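You operate a simulated robot arm through the tools that you are given. There is no shell and no other tool.

The job below is to be done with a simulated robot arm. You get a single attempt, and the scene is never put back.

TASK
Let the tank down under 400, then test the air cabinet's emergency stop.
Fine: hold the relief lever down till the tank gauge has dropped under 400; push the emergency stop in, watch the cabinet stop, pull it out, press start once. Leave it running. Where these are worked on the way, their far stop is far enough and under half their travel is too little: emergency stop.
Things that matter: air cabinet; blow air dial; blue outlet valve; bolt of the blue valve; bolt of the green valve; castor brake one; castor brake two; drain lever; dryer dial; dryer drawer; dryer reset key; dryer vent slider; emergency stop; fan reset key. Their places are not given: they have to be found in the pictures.

The check looks at the end state, three seconds after you hand in, the way a careful person would. Anything else that was tipped, shoved, dropped, spilled or broken makes it a failure.

THE ROBOT
A 7-joint arm with a three-finger gripper, fixed in place. Base frame: the origin is on the floor under the middle of its stand, x ahead of it, y to its left, z up. Lengths are in mm, angles in rad, forces in N, time in s.
It reaches about 1342 mm from its shoulder. Its first joint turns from -2.897 to 2.897 rad. Payload 2.69 kg.
The TCP is the grasp point between the finger pads, 30 mm short of the fingertips. In the tool frame z runs along the fingers and y along their closing line. The gripper opens to 128 mm; its body begins 117 mm behind the TCP.
Orientation is that of the tool frame in the base frame, as a unit quaternion [w, x, y, z]. With the fingers straight down and closing along the base's y, the tool's x points along the base's -x, its y along +y and its z along -z.

THE INTERFACE
- The arm moves only by the tool step_arm. Its argument "increments" is a list of rows, each a list of 6 numbers: the shift along the base's x, y, z in m, then the turn, a rotation vector about the base's x, y, z in rad. In form: [[tx, ty, tz, rx, ry, rz], ...]. A call has 1 to 20 rows; each row shifts and turns the commanded pose from where the row before left it. "jaw" is the finger opening in m, from 0 to 0.128, set as the call begins (left out, the last holds). Rows are played at 5 a second. More than 50 mm and 0.15 rad between two rows, or a gripper value outside its range, and nothing of the call is played. A pose out of reach is approached as far as the arm can. The call stops where the force on the tool passes 50 N (or 10 N more than at its start, if that is more) or the arm is blocked; 0.2 s more then pass. Each finger travels about 127 mm/s and halts on what it meets, pressing with about 27 N; the grip force reading is that of the motor and also rises with nothing between the fingers. The clock runs only during rows and for 0.2 s after the last one: add rows that do not move to give the fingers time. The reply holds the time, the measured pose of the TCP, the force on the tool along the base axes, the opening and the grip force, in the units named above and with some noise, with the torque about the TCP (base axes, N m) and any sound that the robot's microphone picked up, and new pictures: "pictures" is both (left out), scene, wrist or none.
- Cameras (640 x 400 px; columns grow to the right, rows downward): "scene" is fixed at [55.9, -509.4, 1740.5]; the picture's right is [0.69, -0.73, 0.00], its down [-0.46, -0.44, -0.77] and it looks along [0.56, 0.53, -0.64] (base axes); focal length 345 px, centre (320, 200). "wrist" rides on the gripper at [58, 54, -131] in the tool frame; the picture's right is [-0.68, 0.74, 0.00], its down [-0.62, -0.57, -0.55] and it looks along [-0.40, -0.37, 0.84] (tool axes); focal length 234 px, centre (320, 200).
- raise_lower(by): moves the trunk up (or, below 0, down) by that many mm; the arm rides with it, the base frame stays. It gives what a move gives, with no picture.
- locate(camera, pixels): for up to 12 pixels [column, row] of the newest picture of that camera ("zoom" is the newest enlarged one), the place [x, y, z] in the base frame of the surface seen there, good to about 3 mm, but the place of the scene camera against the robot may be out by one fixed shift of up to 25 mm in any direction. No time passes.
- zoom(camera, box): a new picture of the part [left, top, right, bottom] of that camera's present view, enlarged. No time passes.
- finish_job(): hands the job in; it is judged then, once.

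Open the gripper and draw the arm clear of the work before you hand the job in, unless the task says otherwise.

The tools are called by a JSON object that holds its "api" and its "payload". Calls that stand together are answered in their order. step_arm: Moves the arm, as the interface text tells. Its arguments: {"type":"object","properties":{"increments":{"type":"array","items":{"type":"array","items":{"type":"number"}}},"jaw":{"type":"number"},"pictures":{"type":"string","enum":["both","scene","wrist","none"]}},"required":["increments"]} The other tools are called the same way: raise_lower (by) moves the trunk up or down; locate (camera, pixels) gives the place of the surface under pixels of a picture; zoom (camera, box) takes an enlarged picture of a part of a camera's view; finish_job () hands the job in.

At the start:

```text
t: 0.0
tool_pos: [464.3, 521.4, 1281.1]
orientation: [0.0, 0.0, 1.0, -0.001]
contact_force: [0.6, 0.3, 0.6]
wrist_torque: [-0.01, 0.0, 0.0]
grip_width: 127.8
grasp_force: 0.1
trunk travel left (down, up): [-200.0, 150.0]
```

scene: 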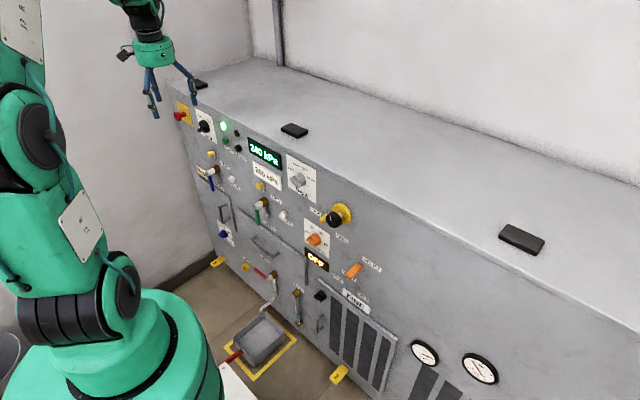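
wrist: 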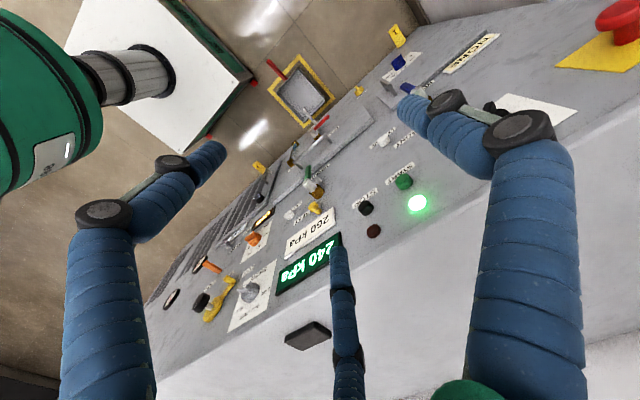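

The scene shows the cabinet's front panel with the red stop near (182,115), a green display at (264,150), and gauges at (424,352) and (480,368). I zoom in on parts of the panel to read the labels.

{"api": "zoom", "payload": {"camera": "scene", "box": [160, 80, 320, 180]}}

{"api": "zoom", "payload": {"camera": "scene", "box": [190, 150, 350, 250]}}

{"api": "zoom", "payload": {"camera": "scene", "box": [200, 220, 400, 345]}}

{"api": "zoom", "payload": {"camera": "scene", "box": [340, 275, 540, 400]}}

{"api": "zoom", "payload": {"camera": "wrist", "box": [320, 0, 640, 200]}}

{"api": "zoom", "payload": {"camera": "wrist", "box": [140, 150, 460, 350]}}

```text
4.00 times, centred on (240, 130) of scene
```

zoom: 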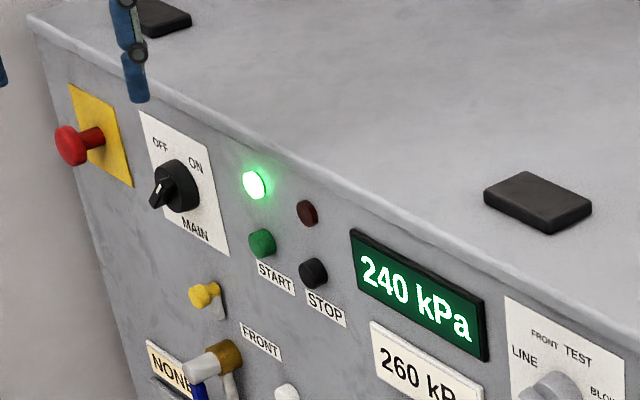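

```text
4.00 times, centred on (270, 200) of scene
```

zoom: 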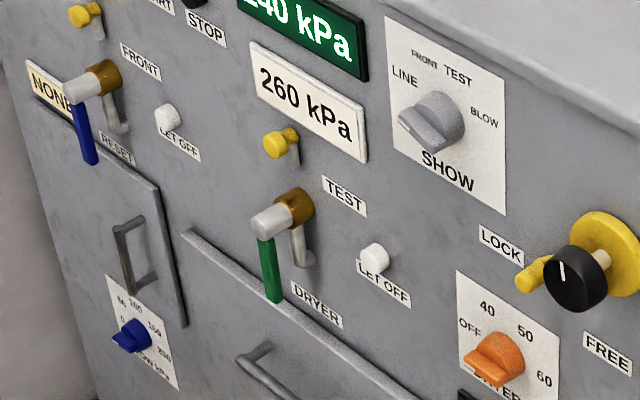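

```text
3.20 times, centred on (300, 282) of scene
```

zoom: 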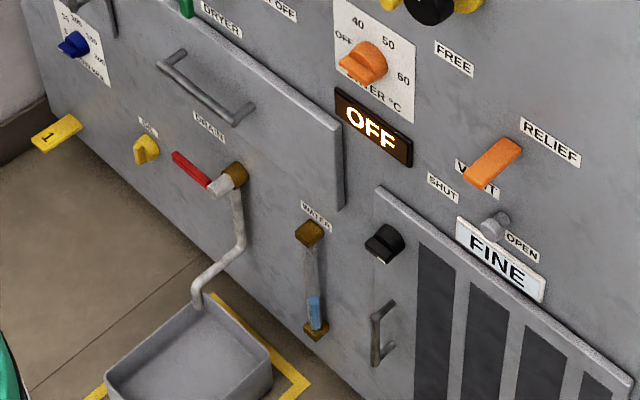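

```text
3.20 times, centred on (440, 338) of scene
```

zoom: 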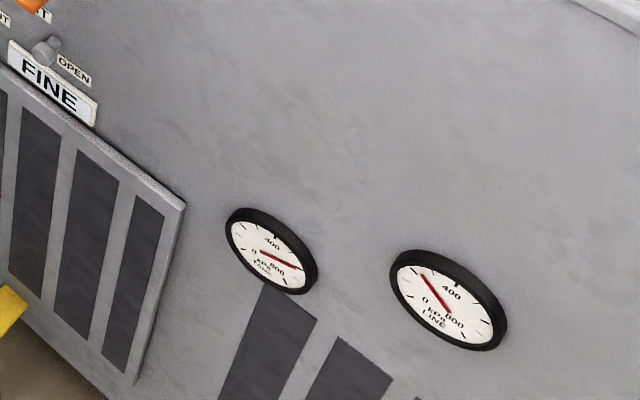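

```text
2.00 times, centred on (480, 100) of wrist
```

zoom: 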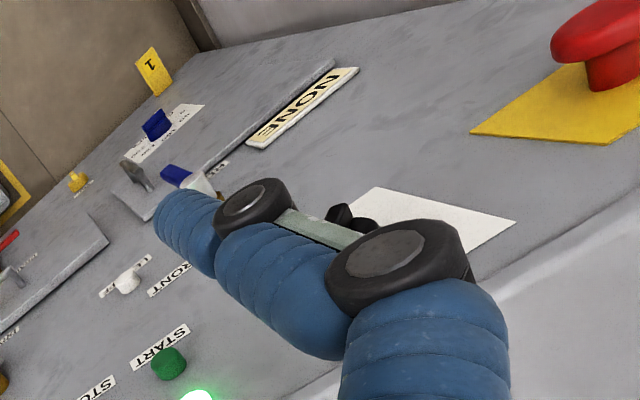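

```text
2.00 times, centred on (300, 250) of wrist
```

zoom: 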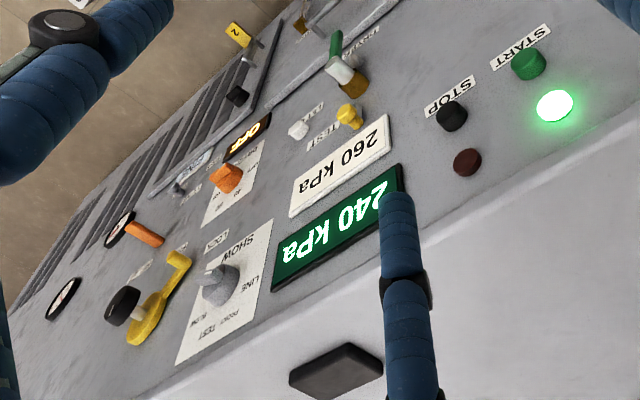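

The relief lever is the orange handle at about (352,270), the emergency stop is at (180,116), and the start button is at (225,141). I locate these and some panel points to get the panel's plane.

{"api": "locate", "payload": {"camera": "scene", "pixels": [[178, 116], [183, 110], [225, 141], [238, 148], [424, 353], [480, 369], [346, 275], [358, 267], [370, 285], [250, 220], [400, 300], [190, 150]]}}

{"api": "zoom", "payload": {"camera": "scene", "box": [325, 250, 405, 300]}}

{"api": "zoom", "payload": {"camera": "scene", "box": [400, 330, 512, 400]}}

{"api": "zoom", "payload": {"camera": "scene", "box": [165, 90, 229, 130]}}

```text
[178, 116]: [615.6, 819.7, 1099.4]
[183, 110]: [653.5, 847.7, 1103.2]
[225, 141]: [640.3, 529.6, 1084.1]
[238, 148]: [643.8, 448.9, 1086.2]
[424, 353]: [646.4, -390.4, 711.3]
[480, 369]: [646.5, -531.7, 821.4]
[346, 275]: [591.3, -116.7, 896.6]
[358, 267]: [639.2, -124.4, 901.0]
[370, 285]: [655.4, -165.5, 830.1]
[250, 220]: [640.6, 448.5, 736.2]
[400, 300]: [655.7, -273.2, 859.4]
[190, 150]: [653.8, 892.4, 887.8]
```

```text
8.00 times, centred on (365, 275) of scene
```

zoom: 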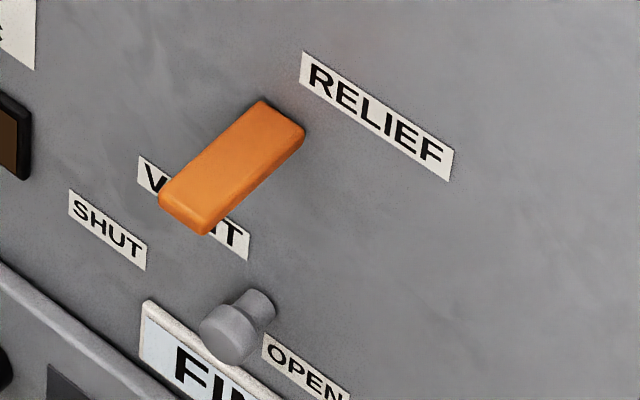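

```text
5.71 times, centred on (456, 365) of scene
```

zoom: 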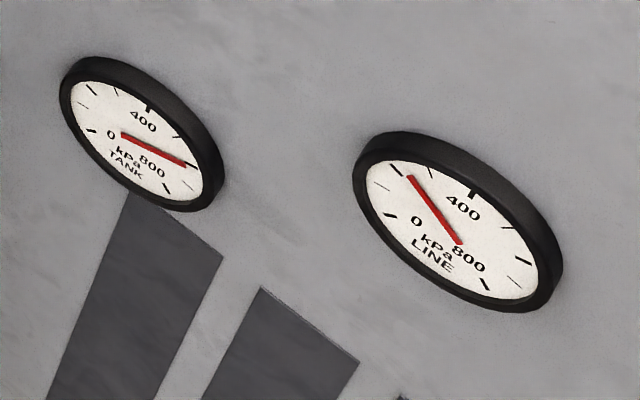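

```text
10.00 times, centred on (197, 110) of scene
```

zoom: 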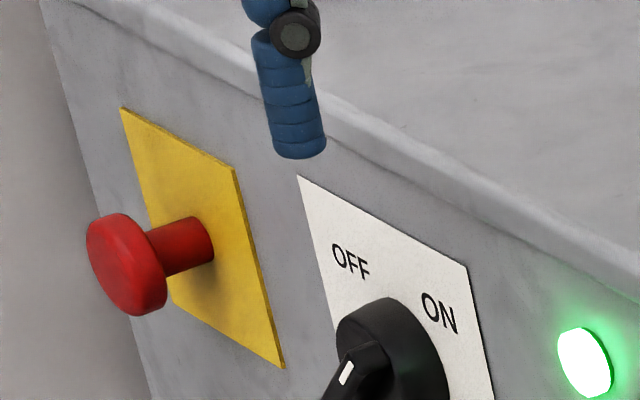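

The panel lies at about x=655 and the stop's head sticks out to about x=615. I turn the fingers to point at the panel (+x) while drawing back in free space.

{"api": "step_arm", "payload": {"increments": [[-0.01, -0.03, -0.01, 0, -0.1428, 0], [-0.01, -0.03, -0.01, 0, -0.1428, 0], [-0.01, -0.03, -0.01, 0, -0.1428, 0], [-0.01, -0.03, -0.01, 0, -0.1428, 0], [-0.01, -0.03, -0.01, 0, -0.1428, 0], [-0.01, -0.03, -0.01, 0, -0.1428, 0], [-0.01, -0.03, -0.01, 0, -0.1428, 0], [-0.01, -0.03, -0.01, 0, -0.1428, 0], [-0.01, -0.03, -0.01, 0, -0.1428, 0], [-0.01, -0.03, -0.01, 0, -0.1428, 0], [-0.01, -0.03, -0.01, 0, -0.1428, 0]]}}

```text
t: 2.4
tool_pos: [353.5, 190.6, 1173.1]
orientation: [0.707, 0.001, 0.707, 0.0]
contact_force: [0.2, -0.2, -0.8]
wrist_torque: [0.03, 0.02, -0.02]
grip_width: 128.1
grasp_force: 0.1
trunk travel left (down, up): [-200.0, 150.0]
```

scene: 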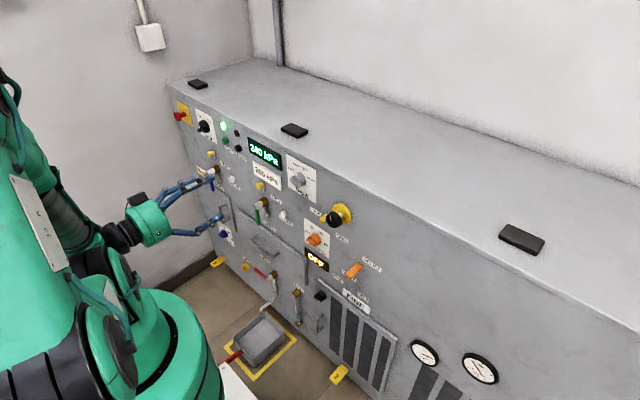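
wrist: 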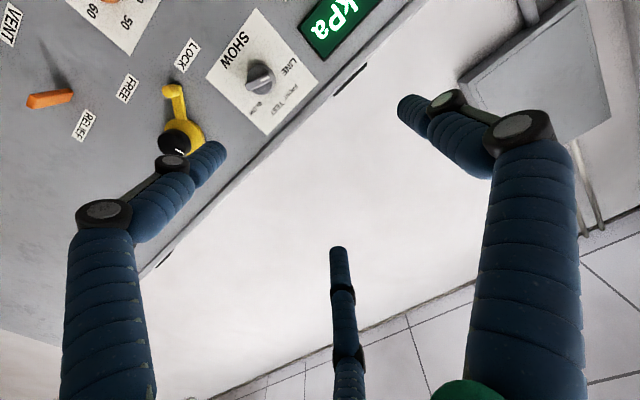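

The fingers now point at +x, and the wrist view shows the relief lever at (50,98) and the dial at (260,78). I close the fingers to see how the three tips meet, while moving further toward the relief lever's y.

{"api": "step_arm", "payload": {"increments": [[0, -0.04, -0.02, 0, 0, 0], [0, -0.04, -0.02, 0, 0, 0], [0, -0.04, -0.02, 0, 0, 0], [0, -0.04, -0.02, 0, 0, 0], [0, -0.04, -0.02, 0, 0, 0], [0, -0.04, -0.02, 0, 0, 0], [0, -0.04, -0.02, 0, 0, 0]], "jaw": 0}}

```text
t: 3.2
tool_pos: [399.9, 151.9, 1197.8]
orientation: [0.742, 0.067, 0.664, 0.067]
contact_force: [-0.1, -0.5, -0.4]
wrist_torque: [0.0, 0.0, 0.01]
grip_width: 1.9
grasp_force: 26.6
trunk travel left (down, up): [-200.0, 150.0]
stopped in row 4: the arm was blocked; the commanded pose is now the measured one
```

scene: 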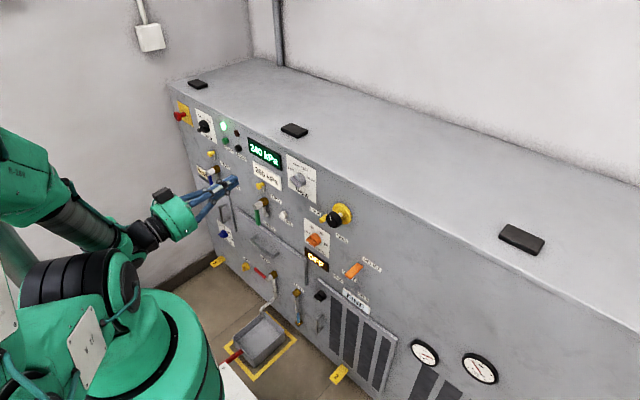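
wrist: 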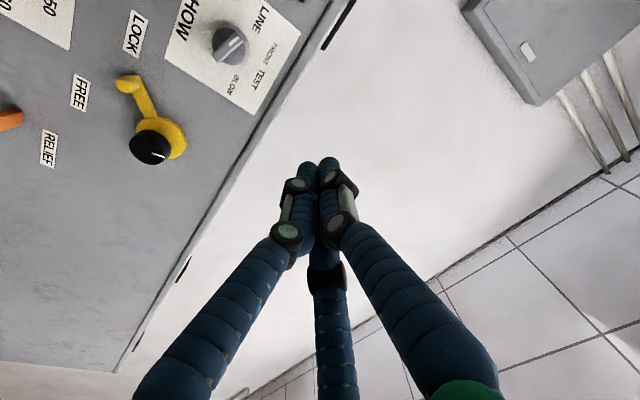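

The arm was blocked partway, probably cramped close to its base, and the tool is tilted a little. I look at the arm's geometry before moving outward.

{"api": "locate", "payload": {"camera": "scene", "pixels": [[165, 345], [80, 270], [60, 290], [20, 170], [85, 210], [125, 270], [150, 235], [180, 215], [205, 200], [240, 182], [20, 350], [225, 375]]}}

{"api": "zoom", "payload": {"camera": "scene", "box": [0, 120, 320, 320]}}

```text
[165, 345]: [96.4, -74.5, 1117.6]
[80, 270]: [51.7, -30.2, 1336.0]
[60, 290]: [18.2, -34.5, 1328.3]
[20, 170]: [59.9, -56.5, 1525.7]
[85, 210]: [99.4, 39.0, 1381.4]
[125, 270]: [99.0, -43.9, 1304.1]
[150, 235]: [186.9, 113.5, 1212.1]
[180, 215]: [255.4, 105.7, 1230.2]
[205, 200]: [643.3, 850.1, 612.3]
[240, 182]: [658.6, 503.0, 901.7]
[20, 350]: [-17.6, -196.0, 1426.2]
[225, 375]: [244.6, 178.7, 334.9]
```

```text
2.00 times, centred on (160, 220) of scene
```

zoom: 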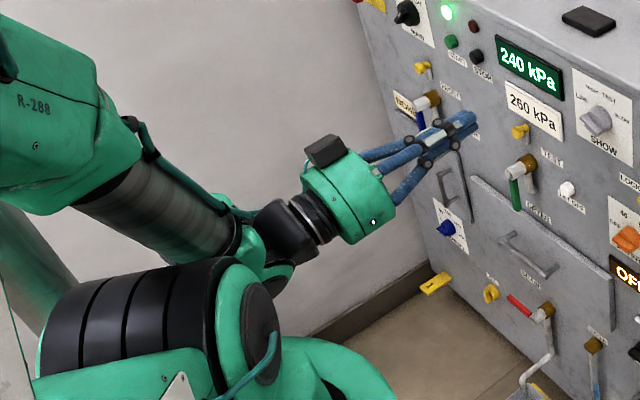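

The shoulder sits at about z 1300 and the gripper was cramped at x≈350–400. I level the tool again while moving outward to x≈520 at the same height.

{"api": "step_arm", "payload": {"increments": [[0.03, 0, 0, -0.0475, 0.0275, 0], [0.03, 0, 0, -0.0475, 0.0275, 0], [0.03, 0, 0, -0.0475, 0.0275, 0], [0.03, 0, 0, -0.0475, 0.0275, 0], [0, 0, 0, 0, 0, 0]]}}

```text
t: 4.4
tool_pos: [519.9, 152.3, 1196.1]
orientation: [0.707, -0.001, 0.708, 0.0]
contact_force: [1.4, -0.2, -0.1]
wrist_torque: [-0.02, 0.0, -0.03]
grip_width: 2.4
grasp_force: 26.9
trunk travel left (down, up): [-200.0, 150.0]
```

scene: 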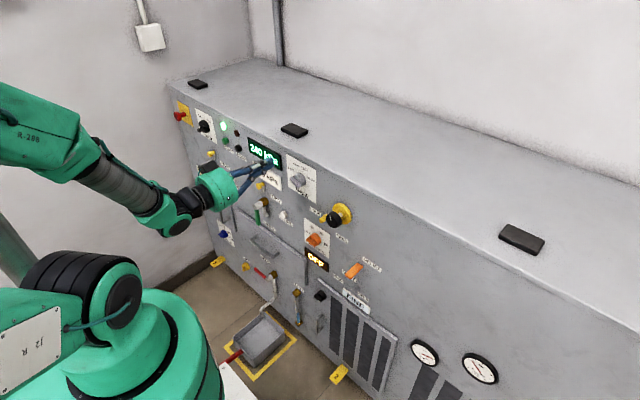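
wrist: 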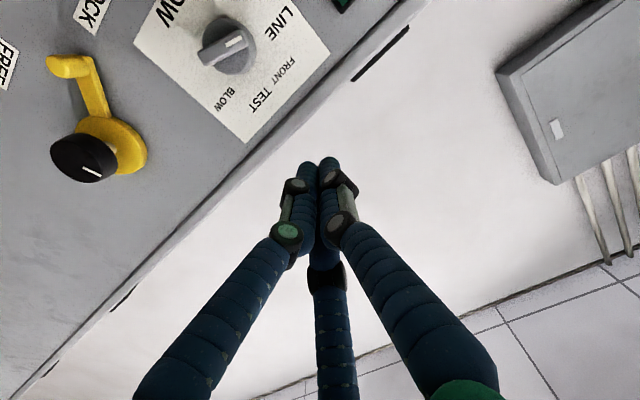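

It is level at x=520. I now move to about (500, -120, 1000), in front of and above the relief lever.

{"api": "step_arm", "payload": {"increments": [[-0.0025, -0.034, -0.0245, 0, 0, 0], [-0.0025, -0.034, -0.0245, 0, 0, 0], [-0.0025, -0.034, -0.0245, 0, 0, 0], [-0.0025, -0.034, -0.0245, 0, 0, 0], [-0.0025, -0.034, -0.0245, 0, 0, 0], [-0.0025, -0.034, -0.0245, 0, 0, 0], [-0.0025, -0.034, -0.0245, 0, 0, 0], [-0.0025, -0.034, -0.0245, 0, 0, 0]]}}

```text
t: 6.4
tool_pos: [497.8, 46.2, 1199.3]
orientation: [0.743, 0.011, 0.669, 0.005]
contact_force: [0.3, 0.1, 0.1]
wrist_torque: [0.0, -0.01, 0.01]
grip_width: 2.0
grasp_force: 27.0
out of reach, approached as far as the arm can: row 3, 4, 5, 6, 7, 8
trunk travel left (down, up): [-200.0, 150.0]
stopped in row 8: the arm was blocked; the commanded pose is now the measured one
```

scene: 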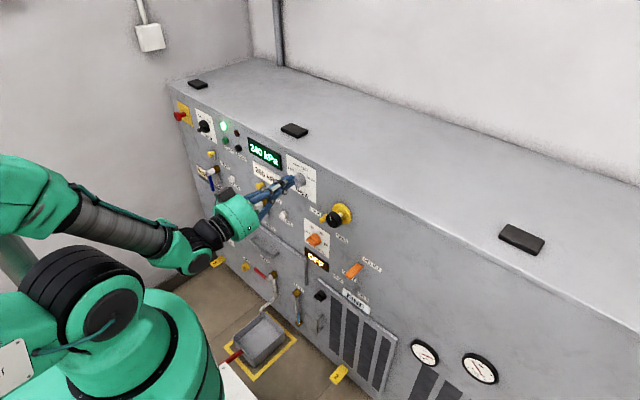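
wrist: 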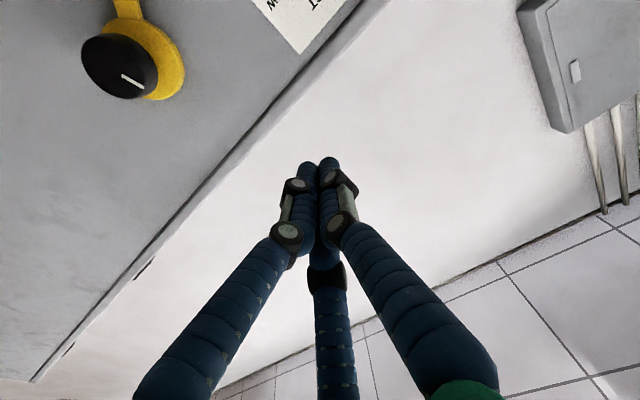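

The arm cannot get low from this shoulder height with a level hand. I lower the trunk by 200 mm so the panel controls lie near shoulder height; the fingertips at x≈528 stay clear of the panel knobs.

{"api": "raise_lower", "payload": {"by": -200}}

```text
t: 8.6
tool_pos: [496.7, 45.3, 1001.3]
orientation: [0.743, 0.009, 0.669, 0.006]
contact_force: [-0.3, -0.2, -0.2]
wrist_torque: [-0.01, 0.02, 0.04]
grip_width: 2.2
grasp_force: 26.8
trunk travel left (down, up): [0.0, 350.0]
```

The trunk is down and the TCP is at (497,45,1001). I now tilt the fingers to about 40° below level and move over to y≈-120 in front of the lever.

{"api": "step_arm", "payload": {"increments": [[0, -0.02, 0.0025, 0, 0.1, 0], [0, -0.02, 0.0025, 0, 0.1, 0], [0, -0.02, 0.0025, 0, 0.1, 0], [0, -0.02, 0.0025, 0, 0.1, 0], [0, -0.02, 0.0025, 0, 0.1, 0], [0, -0.02, 0.0025, 0, 0.1, 0], [0, -0.02, 0.0025, 0, 0.1, 0], [0, -0.02, 0.0025, 0, 0.1, 0]]}}

```text
t: 10.4
tool_pos: [481.0, -38.1, 1019.7]
orientation: [0.425, 0.012, 0.905, 0.001]
contact_force: [-1.9, 0.0, 1.0]
wrist_torque: [-0.07, -0.05, 0.0]
grip_width: 2.0
grasp_force: 26.3
out of reach, approached as far as the arm can: row 1, 2, 3, 4, 5
trunk travel left (down, up): [0.0, 350.0]
```

scene: 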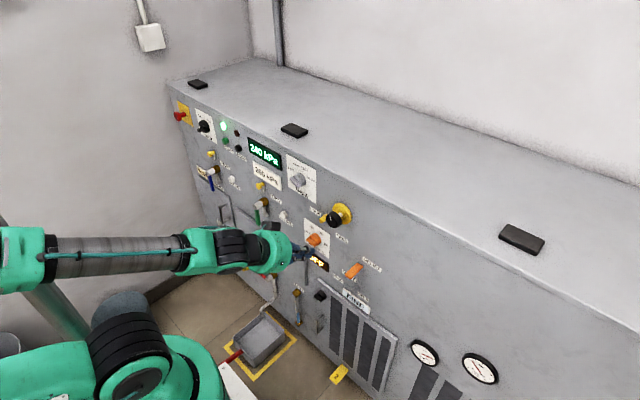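
wrist: 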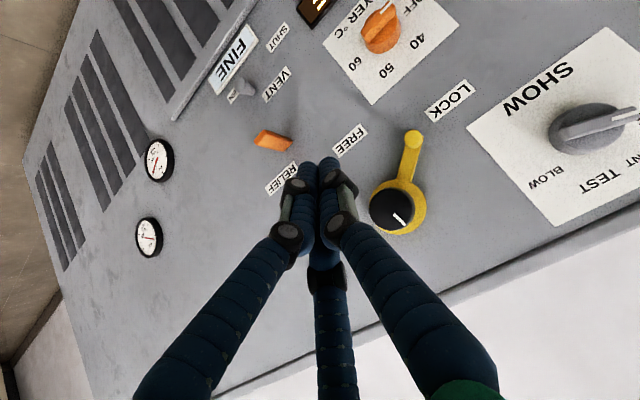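

The wrist view now shows the relief lever at (273,141), its label at (282,178), and both gauges at (158,160) and (149,236). I locate the lever with the wrist camera and enlarge it.

{"api": "zoom", "payload": {"camera": "wrist", "box": [210, 60, 370, 160]}}

{"api": "locate", "payload": {"camera": "wrist", "pixels": [[259, 137], [273, 141], [290, 143], [258, 145], [288, 149], [262, 131], [225, 170], [300, 110], [245, 88], [392, 210], [158, 160], [149, 236]]}}

{"api": "locate", "payload": {"camera": "scene", "pixels": [[346, 275], [352, 271], [358, 267], [424, 353], [480, 369], [333, 219], [370, 265], [347, 300]]}}

```text
4.00 times, centred on (290, 110) of wrist
```

zoom: 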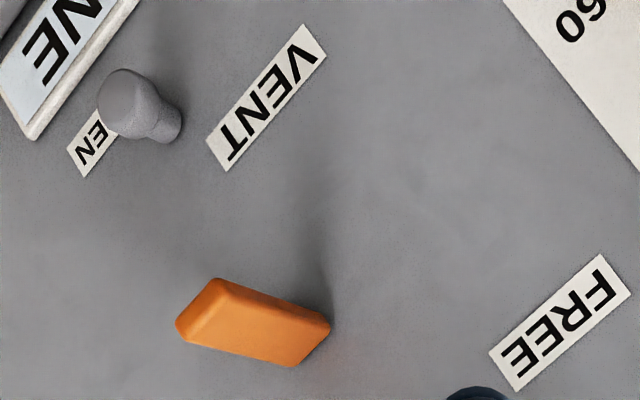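

```text
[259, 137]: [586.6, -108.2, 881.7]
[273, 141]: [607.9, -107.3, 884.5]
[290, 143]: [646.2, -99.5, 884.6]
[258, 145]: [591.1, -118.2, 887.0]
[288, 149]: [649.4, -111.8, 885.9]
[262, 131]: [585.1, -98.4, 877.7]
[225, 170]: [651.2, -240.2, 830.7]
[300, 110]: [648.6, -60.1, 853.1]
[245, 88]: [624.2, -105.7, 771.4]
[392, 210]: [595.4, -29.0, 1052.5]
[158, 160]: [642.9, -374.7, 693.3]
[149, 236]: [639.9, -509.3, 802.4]
```

```text
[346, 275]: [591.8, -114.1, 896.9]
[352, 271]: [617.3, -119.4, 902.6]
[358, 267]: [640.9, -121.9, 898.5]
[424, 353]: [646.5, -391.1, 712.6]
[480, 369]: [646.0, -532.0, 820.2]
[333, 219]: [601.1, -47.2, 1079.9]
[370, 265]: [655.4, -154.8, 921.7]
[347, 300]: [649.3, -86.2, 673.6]
```

Comparing cameras, the scene readings are off by about (+5,-17,+18). By the wrist camera the lever runs from its tip at (586,-108,883) to the panel at x≈650. I play a still row to see whether the arm has settled.

{"api": "step_arm", "payload": {"increments": [[0, 0, 0, 0, 0, 0], [0, 0, 0, 0, 0, 0]], "pictures": "none"}}

```text
t: 11.0
tool_pos: [483.7, -38.0, 1018.7]
orientation: [0.423, 0.011, 0.906, 0.001]
contact_force: [0.8, -0.4, 0.9]
wrist_torque: [0.02, 0.0, 0.0]
grip_width: 2.1
grasp_force: 27.1
trunk travel left (down, up): [0.0, 350.0]
```

The pose is settled at (484,-38,1019). I move to about (500,-107,960), in front of and above the lever.

{"api": "step_arm", "payload": {"increments": [[0.004, -0.017, -0.01, 0, 0, 0], [0.004, -0.017, -0.01, 0, 0, 0], [0.004, -0.017, -0.02, 0, 0, 0], [0.004, -0.018, -0.02, 0, 0, 0], [0, 0, 0, 0, 0, 0]], "pictures": "wrist"}}

```text
t: 12.2
tool_pos: [498.3, -105.0, 957.8]
orientation: [0.424, 0.012, 0.906, 0.001]
contact_force: [-0.1, -0.6, -0.1]
wrist_torque: [-0.01, -0.02, -0.01]
grip_width: 2.1
grasp_force: 27.4
trunk travel left (down, up): [0.0, 350.0]
```

wrist: 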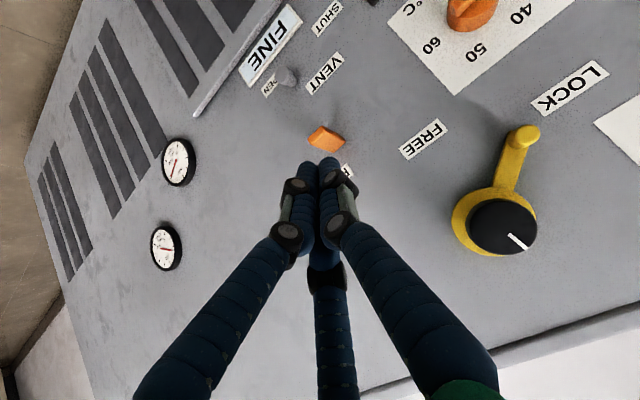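

The lever is at (325,138) just beyond the fingertips, and the gauges are readable at (178,162) and (165,247). I locate the lever's corners again and enlarge the gauges.

{"api": "locate", "payload": {"camera": "wrist", "pixels": [[313, 135], [320, 127], [326, 140], [338, 143], [320, 148], [312, 143]]}}

{"api": "zoom", "payload": {"camera": "wrist", "box": [140, 130, 220, 180]}}

{"api": "zoom", "payload": {"camera": "wrist", "box": [280, 100, 360, 150]}}

```text
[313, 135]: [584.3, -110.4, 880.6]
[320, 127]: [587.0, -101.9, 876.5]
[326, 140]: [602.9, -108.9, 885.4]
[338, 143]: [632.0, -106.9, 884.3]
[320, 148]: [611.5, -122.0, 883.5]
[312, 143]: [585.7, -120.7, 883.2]
```

```text
8.00 times, centred on (180, 155) of wrist
```

zoom: 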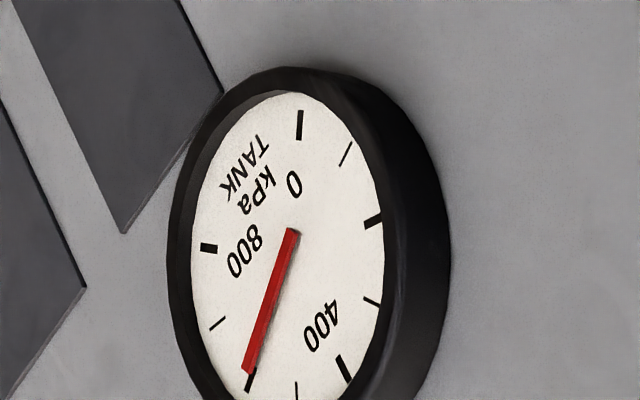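

```text
8.00 times, centred on (320, 125) of wrist
```

zoom: 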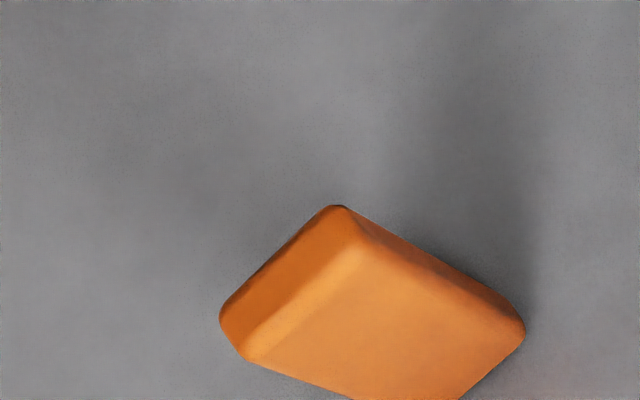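

The tank reads about 600 kPa. The lever's tip is at x≈584, its centre at y≈-110, and its top at z≈885; I move the closed fingertips over it to TCP (595,-110,952).

{"api": "step_arm", "payload": {"increments": [[0.025, -0.001, 0, 0, 0, 0], [0.025, -0.001, 0, 0, 0, 0], [0.025, -0.001, -0.003, 0, 0, 0], [0.022, -0.002, -0.003, 0, 0, 0], [0, 0, 0, 0, 0, 0]]}}

```text
t: 13.4
tool_pos: [595.5, -111.6, 951.4]
orientation: [0.423, 0.011, 0.906, 0.002]
contact_force: [0.6, 0.4, -0.5]
wrist_torque: [-0.02, -0.02, -0.01]
grip_width: 2.1
grasp_force: 27.1
trunk travel left (down, up): [0.0, 350.0]
```

scene: 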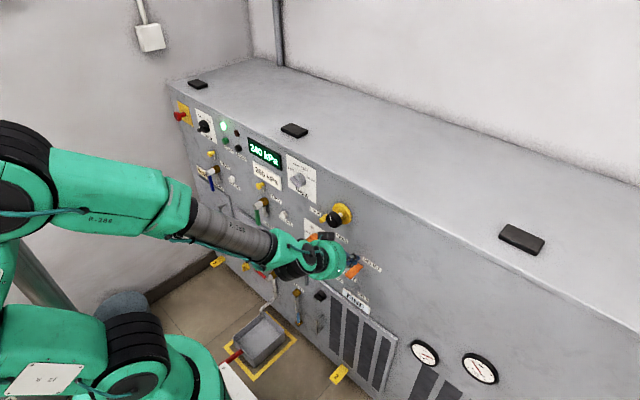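
wrist: 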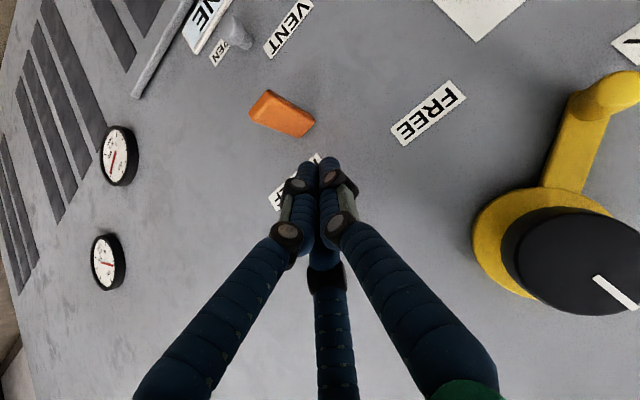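

The fingertips are above the lever with the yellow lock handle clear to the right. I go down 36 mm in small rows and watch the force.

{"api": "step_arm", "payload": {"increments": [[0, 0, -0.01, 0, 0, 0], [0, 0, -0.01, 0, 0, 0], [0, 0, -0.008, 0, 0, 0], [0, 0, -0.008, 0, 0, 0]]}}

```text
t: 14.4
tool_pos: [595.6, -111.2, 917.2]
orientation: [0.423, 0.012, 0.906, 0.0]
contact_force: [1.2, -0.4, -0.6]
wrist_torque: [-0.01, 0.02, -0.02]
grip_width: 2.2
grasp_force: 26.3
trunk travel left (down, up): [0.0, 350.0]
```

scene: 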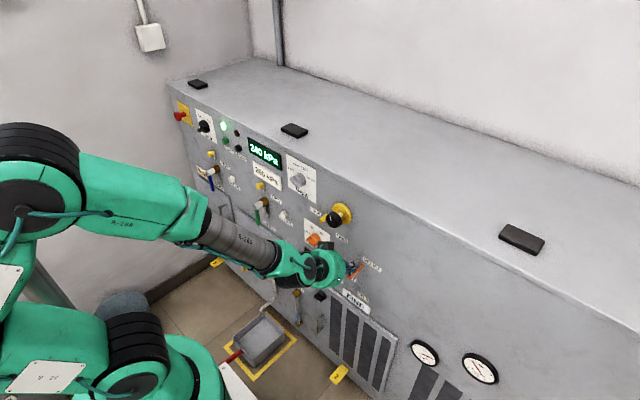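
wrist: 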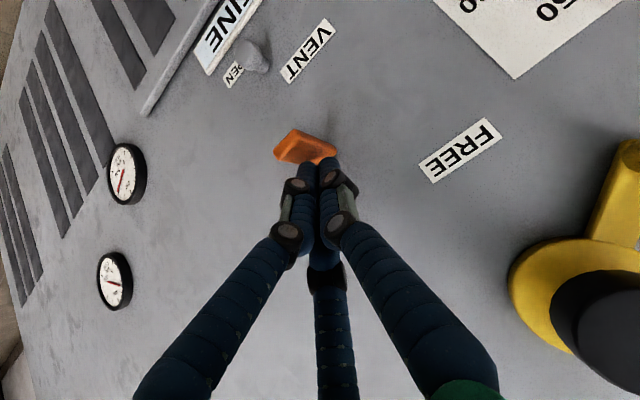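

No contact yet; the tip is at about z 898 above the lever's top at 885. I continue down in 5 mm rows.

{"api": "step_arm", "payload": {"increments": [[0, 0, -0.005, 0, 0, 0], [0, 0, -0.005, 0, 0, 0], [0, 0, -0.005, 0, 0, 0], [0, 0, -0.005, 0, 0, 0]]}}

```text
t: 15.4
tool_pos: [595.4, -112.2, 896.8]
orientation: [0.424, 0.012, 0.906, 0.001]
contact_force: [-1.0, -0.2, 2.3]
wrist_torque: [-0.01, 0.0, 0.0]
grip_width: 2.3
grasp_force: 26.9
trunk travel left (down, up): [0.0, 350.0]
```

scene: 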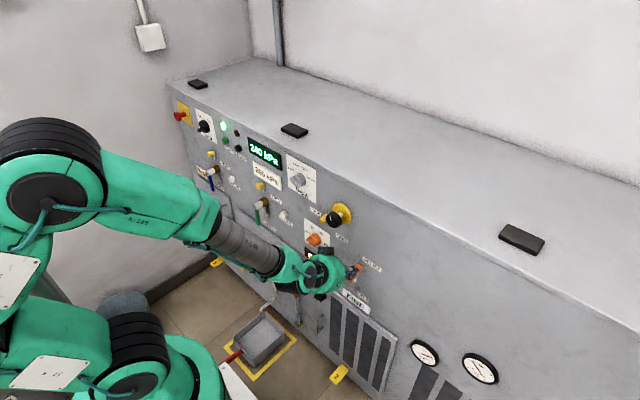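
wrist: 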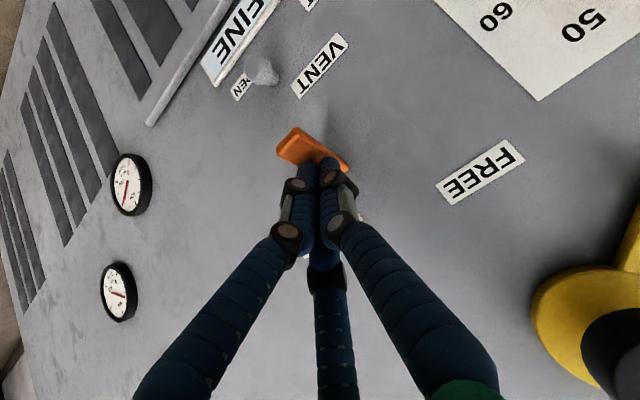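

A slight upward force of 2.3 N means the tip is on the lever. I press further in 5 mm rows.

{"api": "step_arm", "payload": {"increments": [[0, 0, -0.005, 0, 0, 0], [0, 0, -0.005, 0, 0, 0], [0, 0, -0.005, 0, 0, 0]]}}

{"api": "zoom", "payload": {"camera": "wrist", "box": [240, 90, 400, 190]}}

{"api": "zoom", "payload": {"camera": "wrist", "box": [80, 140, 176, 200]}}

```text
t: 16.1
tool_pos: [596.9, -111.5, 892.8]
orientation: [0.429, 0.01, 0.903, 0.001]
contact_force: [-32.5, 3.4, 31.8]
wrist_torque: [-0.07, 0.6, -0.12]
grip_width: 2.2
grasp_force: 27.2
trunk travel left (down, up): [0.0, 350.0]
stopped in row 3: the force on the tool passed its limit at 57 N (the readings are from after the stop); the commanded pose is now the measured one
```

scene: 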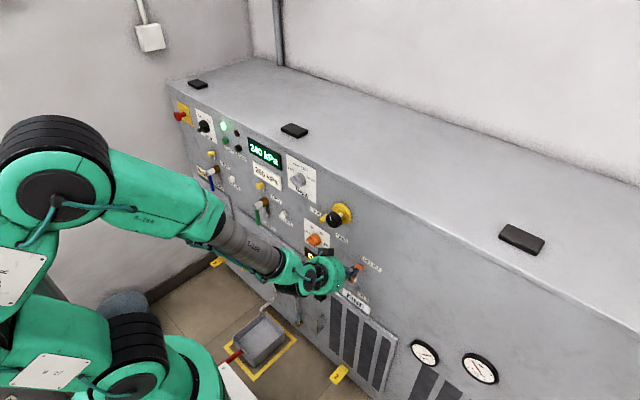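
wrist: 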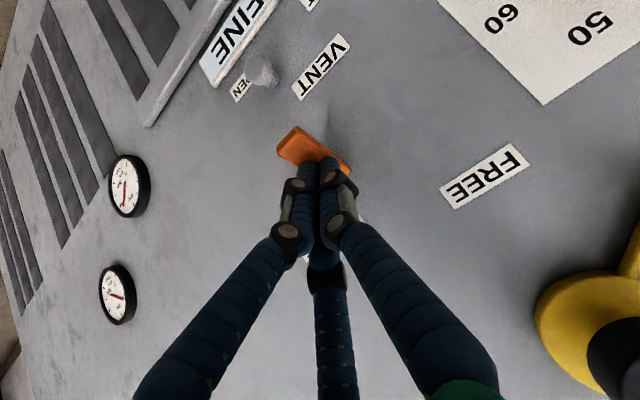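

```text
4.00 times, centred on (320, 140) of wrist
```

zoom: 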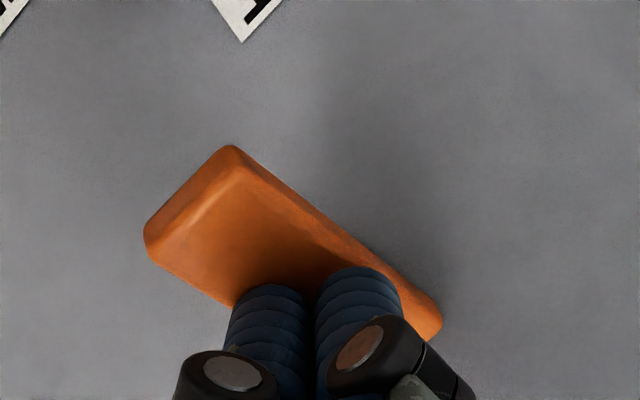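

```text
6.67 times, centred on (128, 170) of wrist
```

zoom: 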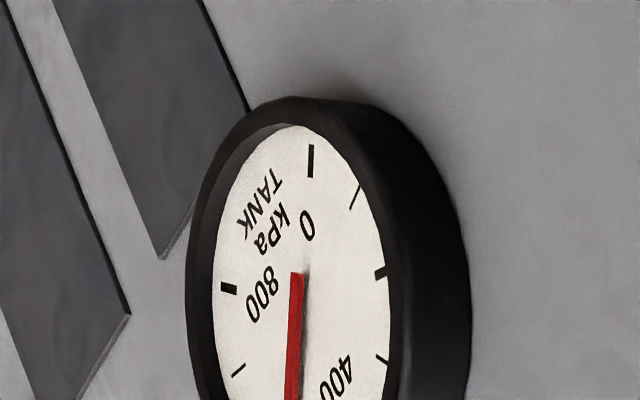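

The force reached 57 N, split equally between -x and +z, so I check what is touched and read the gauge at (128,185).

{"api": "zoom", "payload": {"camera": "wrist", "box": [80, 150, 176, 220]}}

{"api": "locate", "payload": {"camera": "wrist", "pixels": [[298, 128], [282, 148], [280, 145], [300, 148], [315, 140], [330, 146], [349, 170], [326, 160], [310, 170]]}}

{"api": "zoom", "payload": {"camera": "scene", "box": [310, 240, 390, 290]}}

```text
5.71 times, centred on (128, 185) of wrist
```

zoom: 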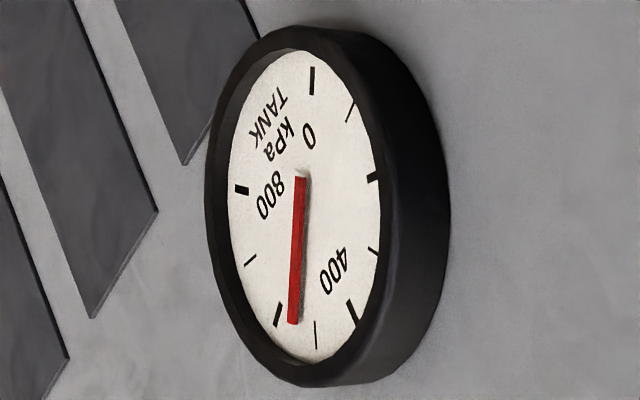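

```text
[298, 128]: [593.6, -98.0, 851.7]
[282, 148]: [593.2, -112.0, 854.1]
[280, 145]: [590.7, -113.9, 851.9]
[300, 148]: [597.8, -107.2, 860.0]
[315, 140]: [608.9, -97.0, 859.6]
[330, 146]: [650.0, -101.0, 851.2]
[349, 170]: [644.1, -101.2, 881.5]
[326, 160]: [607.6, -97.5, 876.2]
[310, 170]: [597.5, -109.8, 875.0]
```

```text
8.00 times, centred on (350, 265) of scene
```

zoom: 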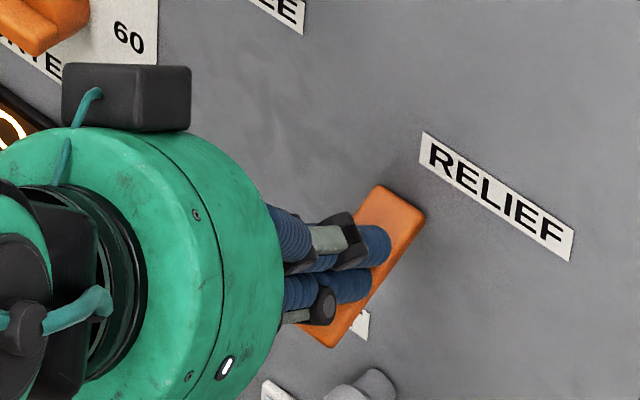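

The lever is down (tip now at z≈852, from 881) and the tank has already dropped from 600 to about 560. I hold still here for 4 s and read the gauge again.

{"api": "step_arm", "payload": {"increments": [[0, 0, 0, 0, 0, 0], [0, 0, 0, 0, 0, 0], [0, 0, 0, 0, 0, 0], [0, 0, 0, 0, 0, 0], [0, 0, 0, 0, 0, 0], [0, 0, 0, 0, 0, 0], [0, 0, 0, 0, 0, 0], [0, 0, 0, 0, 0, 0], [0, 0, 0, 0, 0, 0], [0, 0, 0, 0, 0, 0]]}}

{"api": "zoom", "payload": {"camera": "wrist", "box": [80, 150, 176, 220]}}

```text
t: 18.3
tool_pos: [596.6, -112.8, 892.2]
orientation: [0.428, 0.01, 0.903, 0.002]
contact_force: [-20.8, 1.4, 47.7]
wrist_torque: [-0.21, 0.06, -0.07]
grip_width: 2.0
grasp_force: 27.3
trunk travel left (down, up): [0.0, 350.0]
```

scene: 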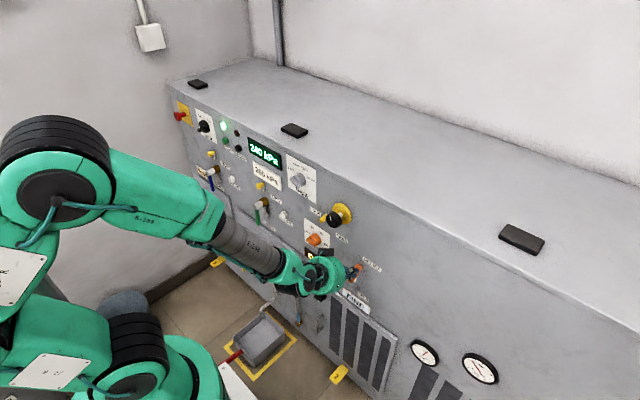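
wrist: 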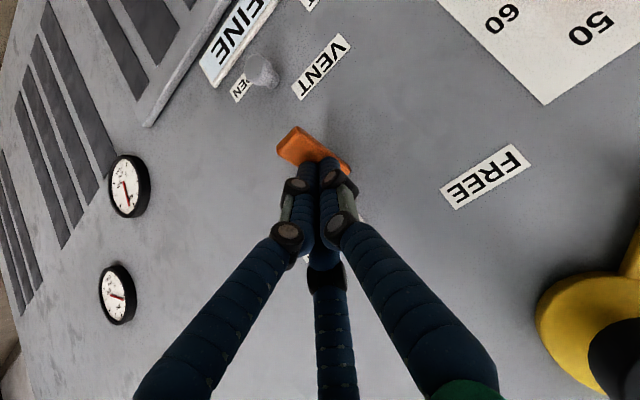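

```text
5.71 times, centred on (128, 185) of wrist
```

zoom: 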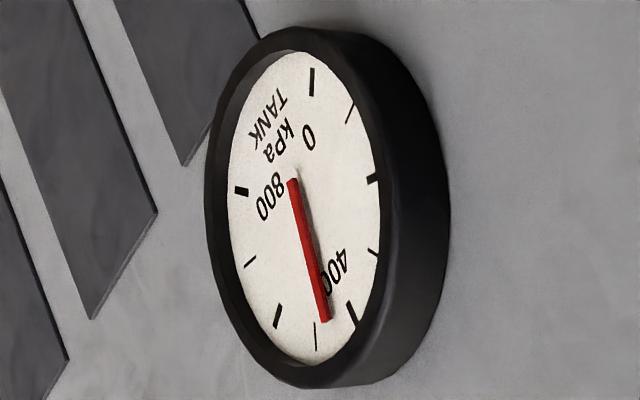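

The needle is now near 470 and dropping about 40 per second. I hold 3 s more.

{"api": "step_arm", "payload": {"increments": [[0, 0, 0, 0, 0, 0], [0, 0, 0, 0, 0, 0], [0, 0, 0, 0, 0, 0], [0, 0, 0, 0, 0, 0], [0, 0, 0, 0, 0, 0], [0, 0, 0, 0, 0, 0], [0, 0, 0, 0, 0, 0], [0, 0, 0, 0, 0, 0], [0, 0, 0, 0, 0, 0], [0, 0, 0, 0, 0, 0], [0, 0, 0, 0, 0, 0], [0, 0, 0, 0, 0, 0], [0, 0, 0, 0, 0, 0], [0, 0, 0, 0, 0, 0]]}}

{"api": "zoom", "payload": {"camera": "wrist", "box": [80, 150, 176, 220]}}

```text
t: 21.3
tool_pos: [597.0, -113.4, 892.9]
orientation: [0.429, 0.011, 0.903, 0.001]
contact_force: [-12.7, -1.3, 55.8]
wrist_torque: [-0.35, -0.24, -0.08]
grip_width: 2.2
grasp_force: 27.4
trunk travel left (down, up): [0.0, 350.0]
```

scene: 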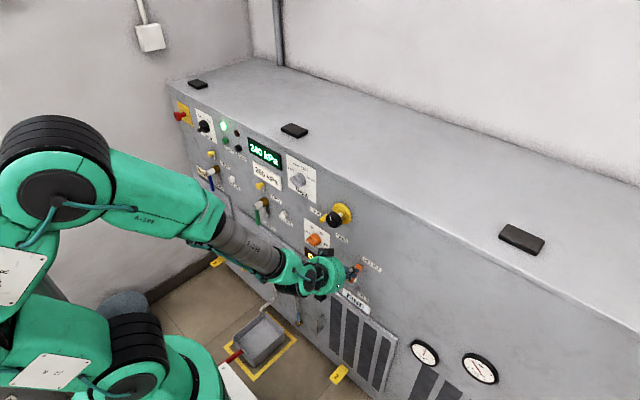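
wrist: 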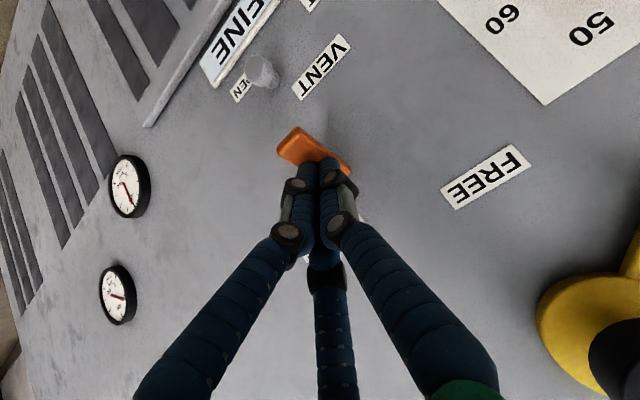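

```text
5.71 times, centred on (128, 185) of wrist
```

zoom: 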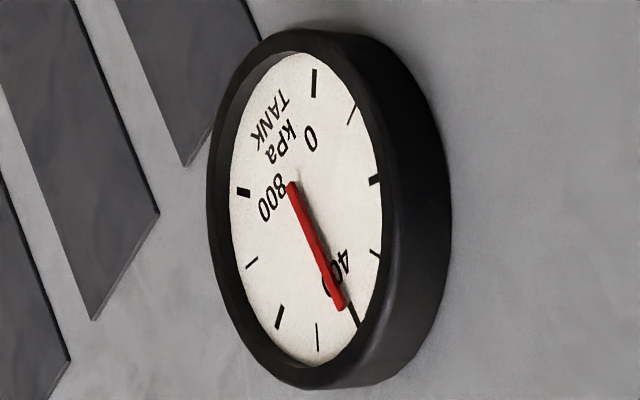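

The needle is almost at the 400 tick. I keep holding 3 s more to get safely under.

{"api": "step_arm", "payload": {"increments": [[0, 0, 0, 0, 0, 0], [0, 0, 0, 0, 0, 0], [0, 0, 0, 0, 0, 0], [0, 0, 0, 0, 0, 0], [0, 0, 0, 0, 0, 0], [0, 0, 0, 0, 0, 0], [0, 0, 0, 0, 0, 0], [0, 0, 0, 0, 0, 0], [0, 0, 0, 0, 0, 0], [0, 0, 0, 0, 0, 0], [0, 0, 0, 0, 0, 0], [0, 0, 0, 0, 0, 0], [0, 0, 0, 0, 0, 0], [0, 0, 0, 0, 0, 0]]}}

{"api": "zoom", "payload": {"camera": "wrist", "box": [80, 150, 176, 220]}}

```text
t: 24.3
tool_pos: [596.8, -112.2, 892.3]
orientation: [0.428, 0.01, 0.904, 0.001]
contact_force: [-15.8, -0.7, 56.1]
wrist_torque: [-0.25, -0.14, -0.1]
grip_width: 2.1
grasp_force: 27.7
trunk travel left (down, up): [0.0, 350.0]
```

scene: 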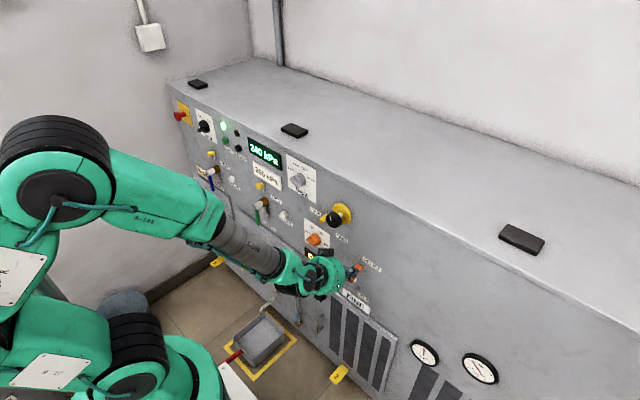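
wrist: 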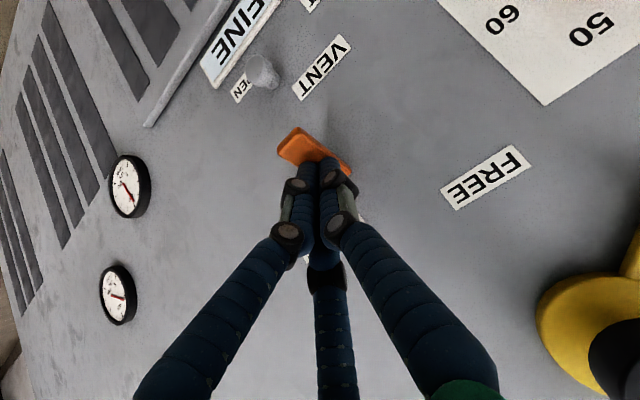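

```text
5.71 times, centred on (128, 185) of wrist
```

zoom: 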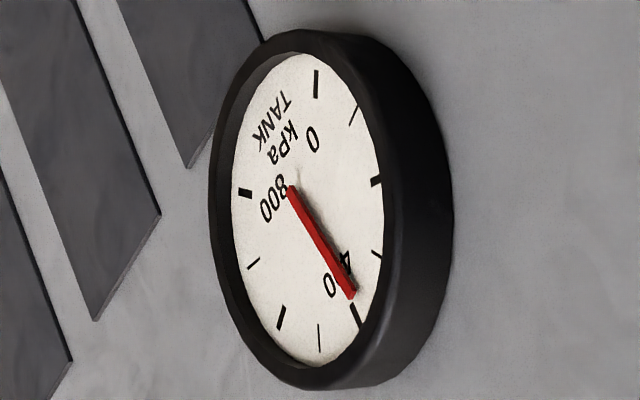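

The needle is just past the 400 tick on the low side. I hold about 4 s more for a clear margin.

{"api": "step_arm", "payload": {"increments": [[0, 0, 0, 0, 0, 0], [0, 0, 0, 0, 0, 0], [0, 0, 0, 0, 0, 0], [0, 0, 0, 0, 0, 0], [0, 0, 0, 0, 0, 0], [0, 0, 0, 0, 0, 0], [0, 0, 0, 0, 0, 0], [0, 0, 0, 0, 0, 0], [0, 0, 0, 0, 0, 0], [0, 0, 0, 0, 0, 0], [0, 0, 0, 0, 0, 0], [0, 0, 0, 0, 0, 0], [0, 0, 0, 0, 0, 0], [0, 0, 0, 0, 0, 0], [0, 0, 0, 0, 0, 0], [0, 0, 0, 0, 0, 0], [0, 0, 0, 0, 0, 0], [0, 0, 0, 0, 0, 0], [0, 0, 0, 0, 0, 0], [0, 0, 0, 0, 0, 0]]}}

{"api": "zoom", "payload": {"camera": "wrist", "box": [80, 150, 176, 220]}}

{"api": "zoom", "payload": {"camera": "scene", "box": [400, 330, 512, 400]}}

```text
t: 28.5
tool_pos: [596.9, -111.9, 891.6]
orientation: [0.428, 0.01, 0.904, 0.001]
contact_force: [-20.5, 0.3, 53.9]
wrist_torque: [-0.28, 0.04, -0.06]
grip_width: 2.1
grasp_force: 26.5
trunk travel left (down, up): [0.0, 350.0]
```

scene: 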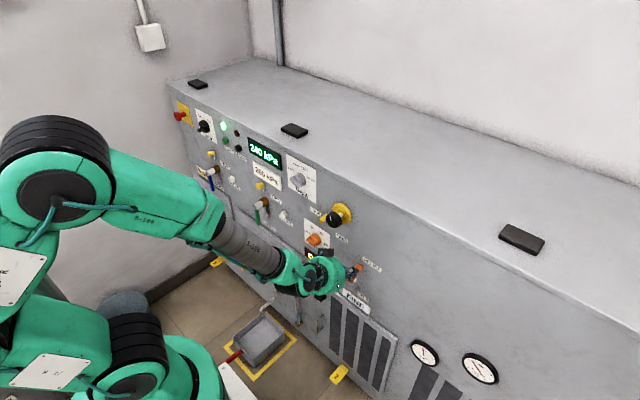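
wrist: 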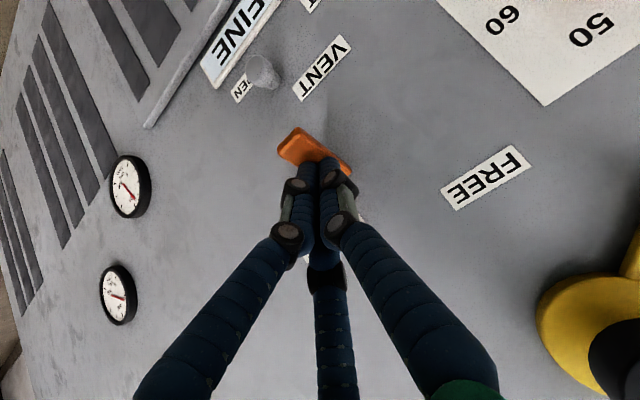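

```text
5.71 times, centred on (128, 185) of wrist
```

zoom: 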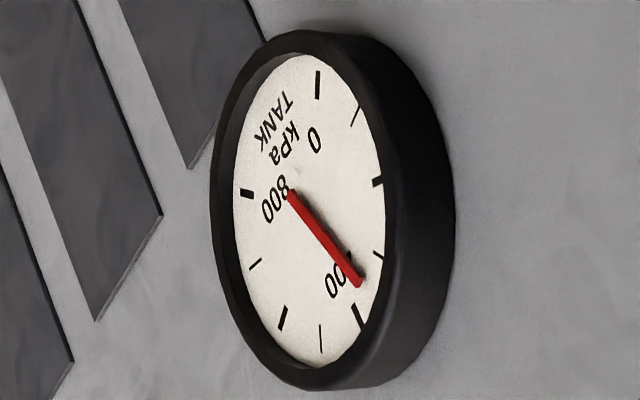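

```text
5.71 times, centred on (456, 365) of scene
```

zoom: 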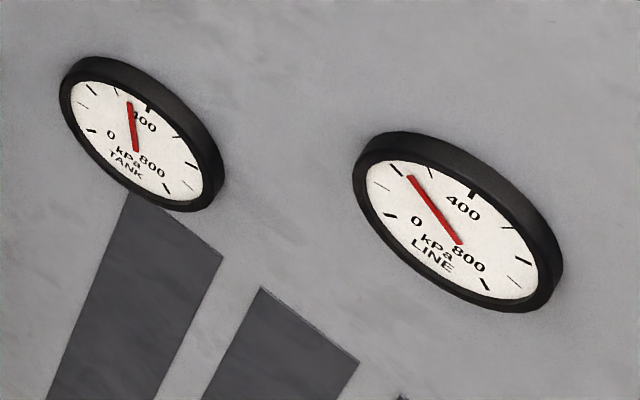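

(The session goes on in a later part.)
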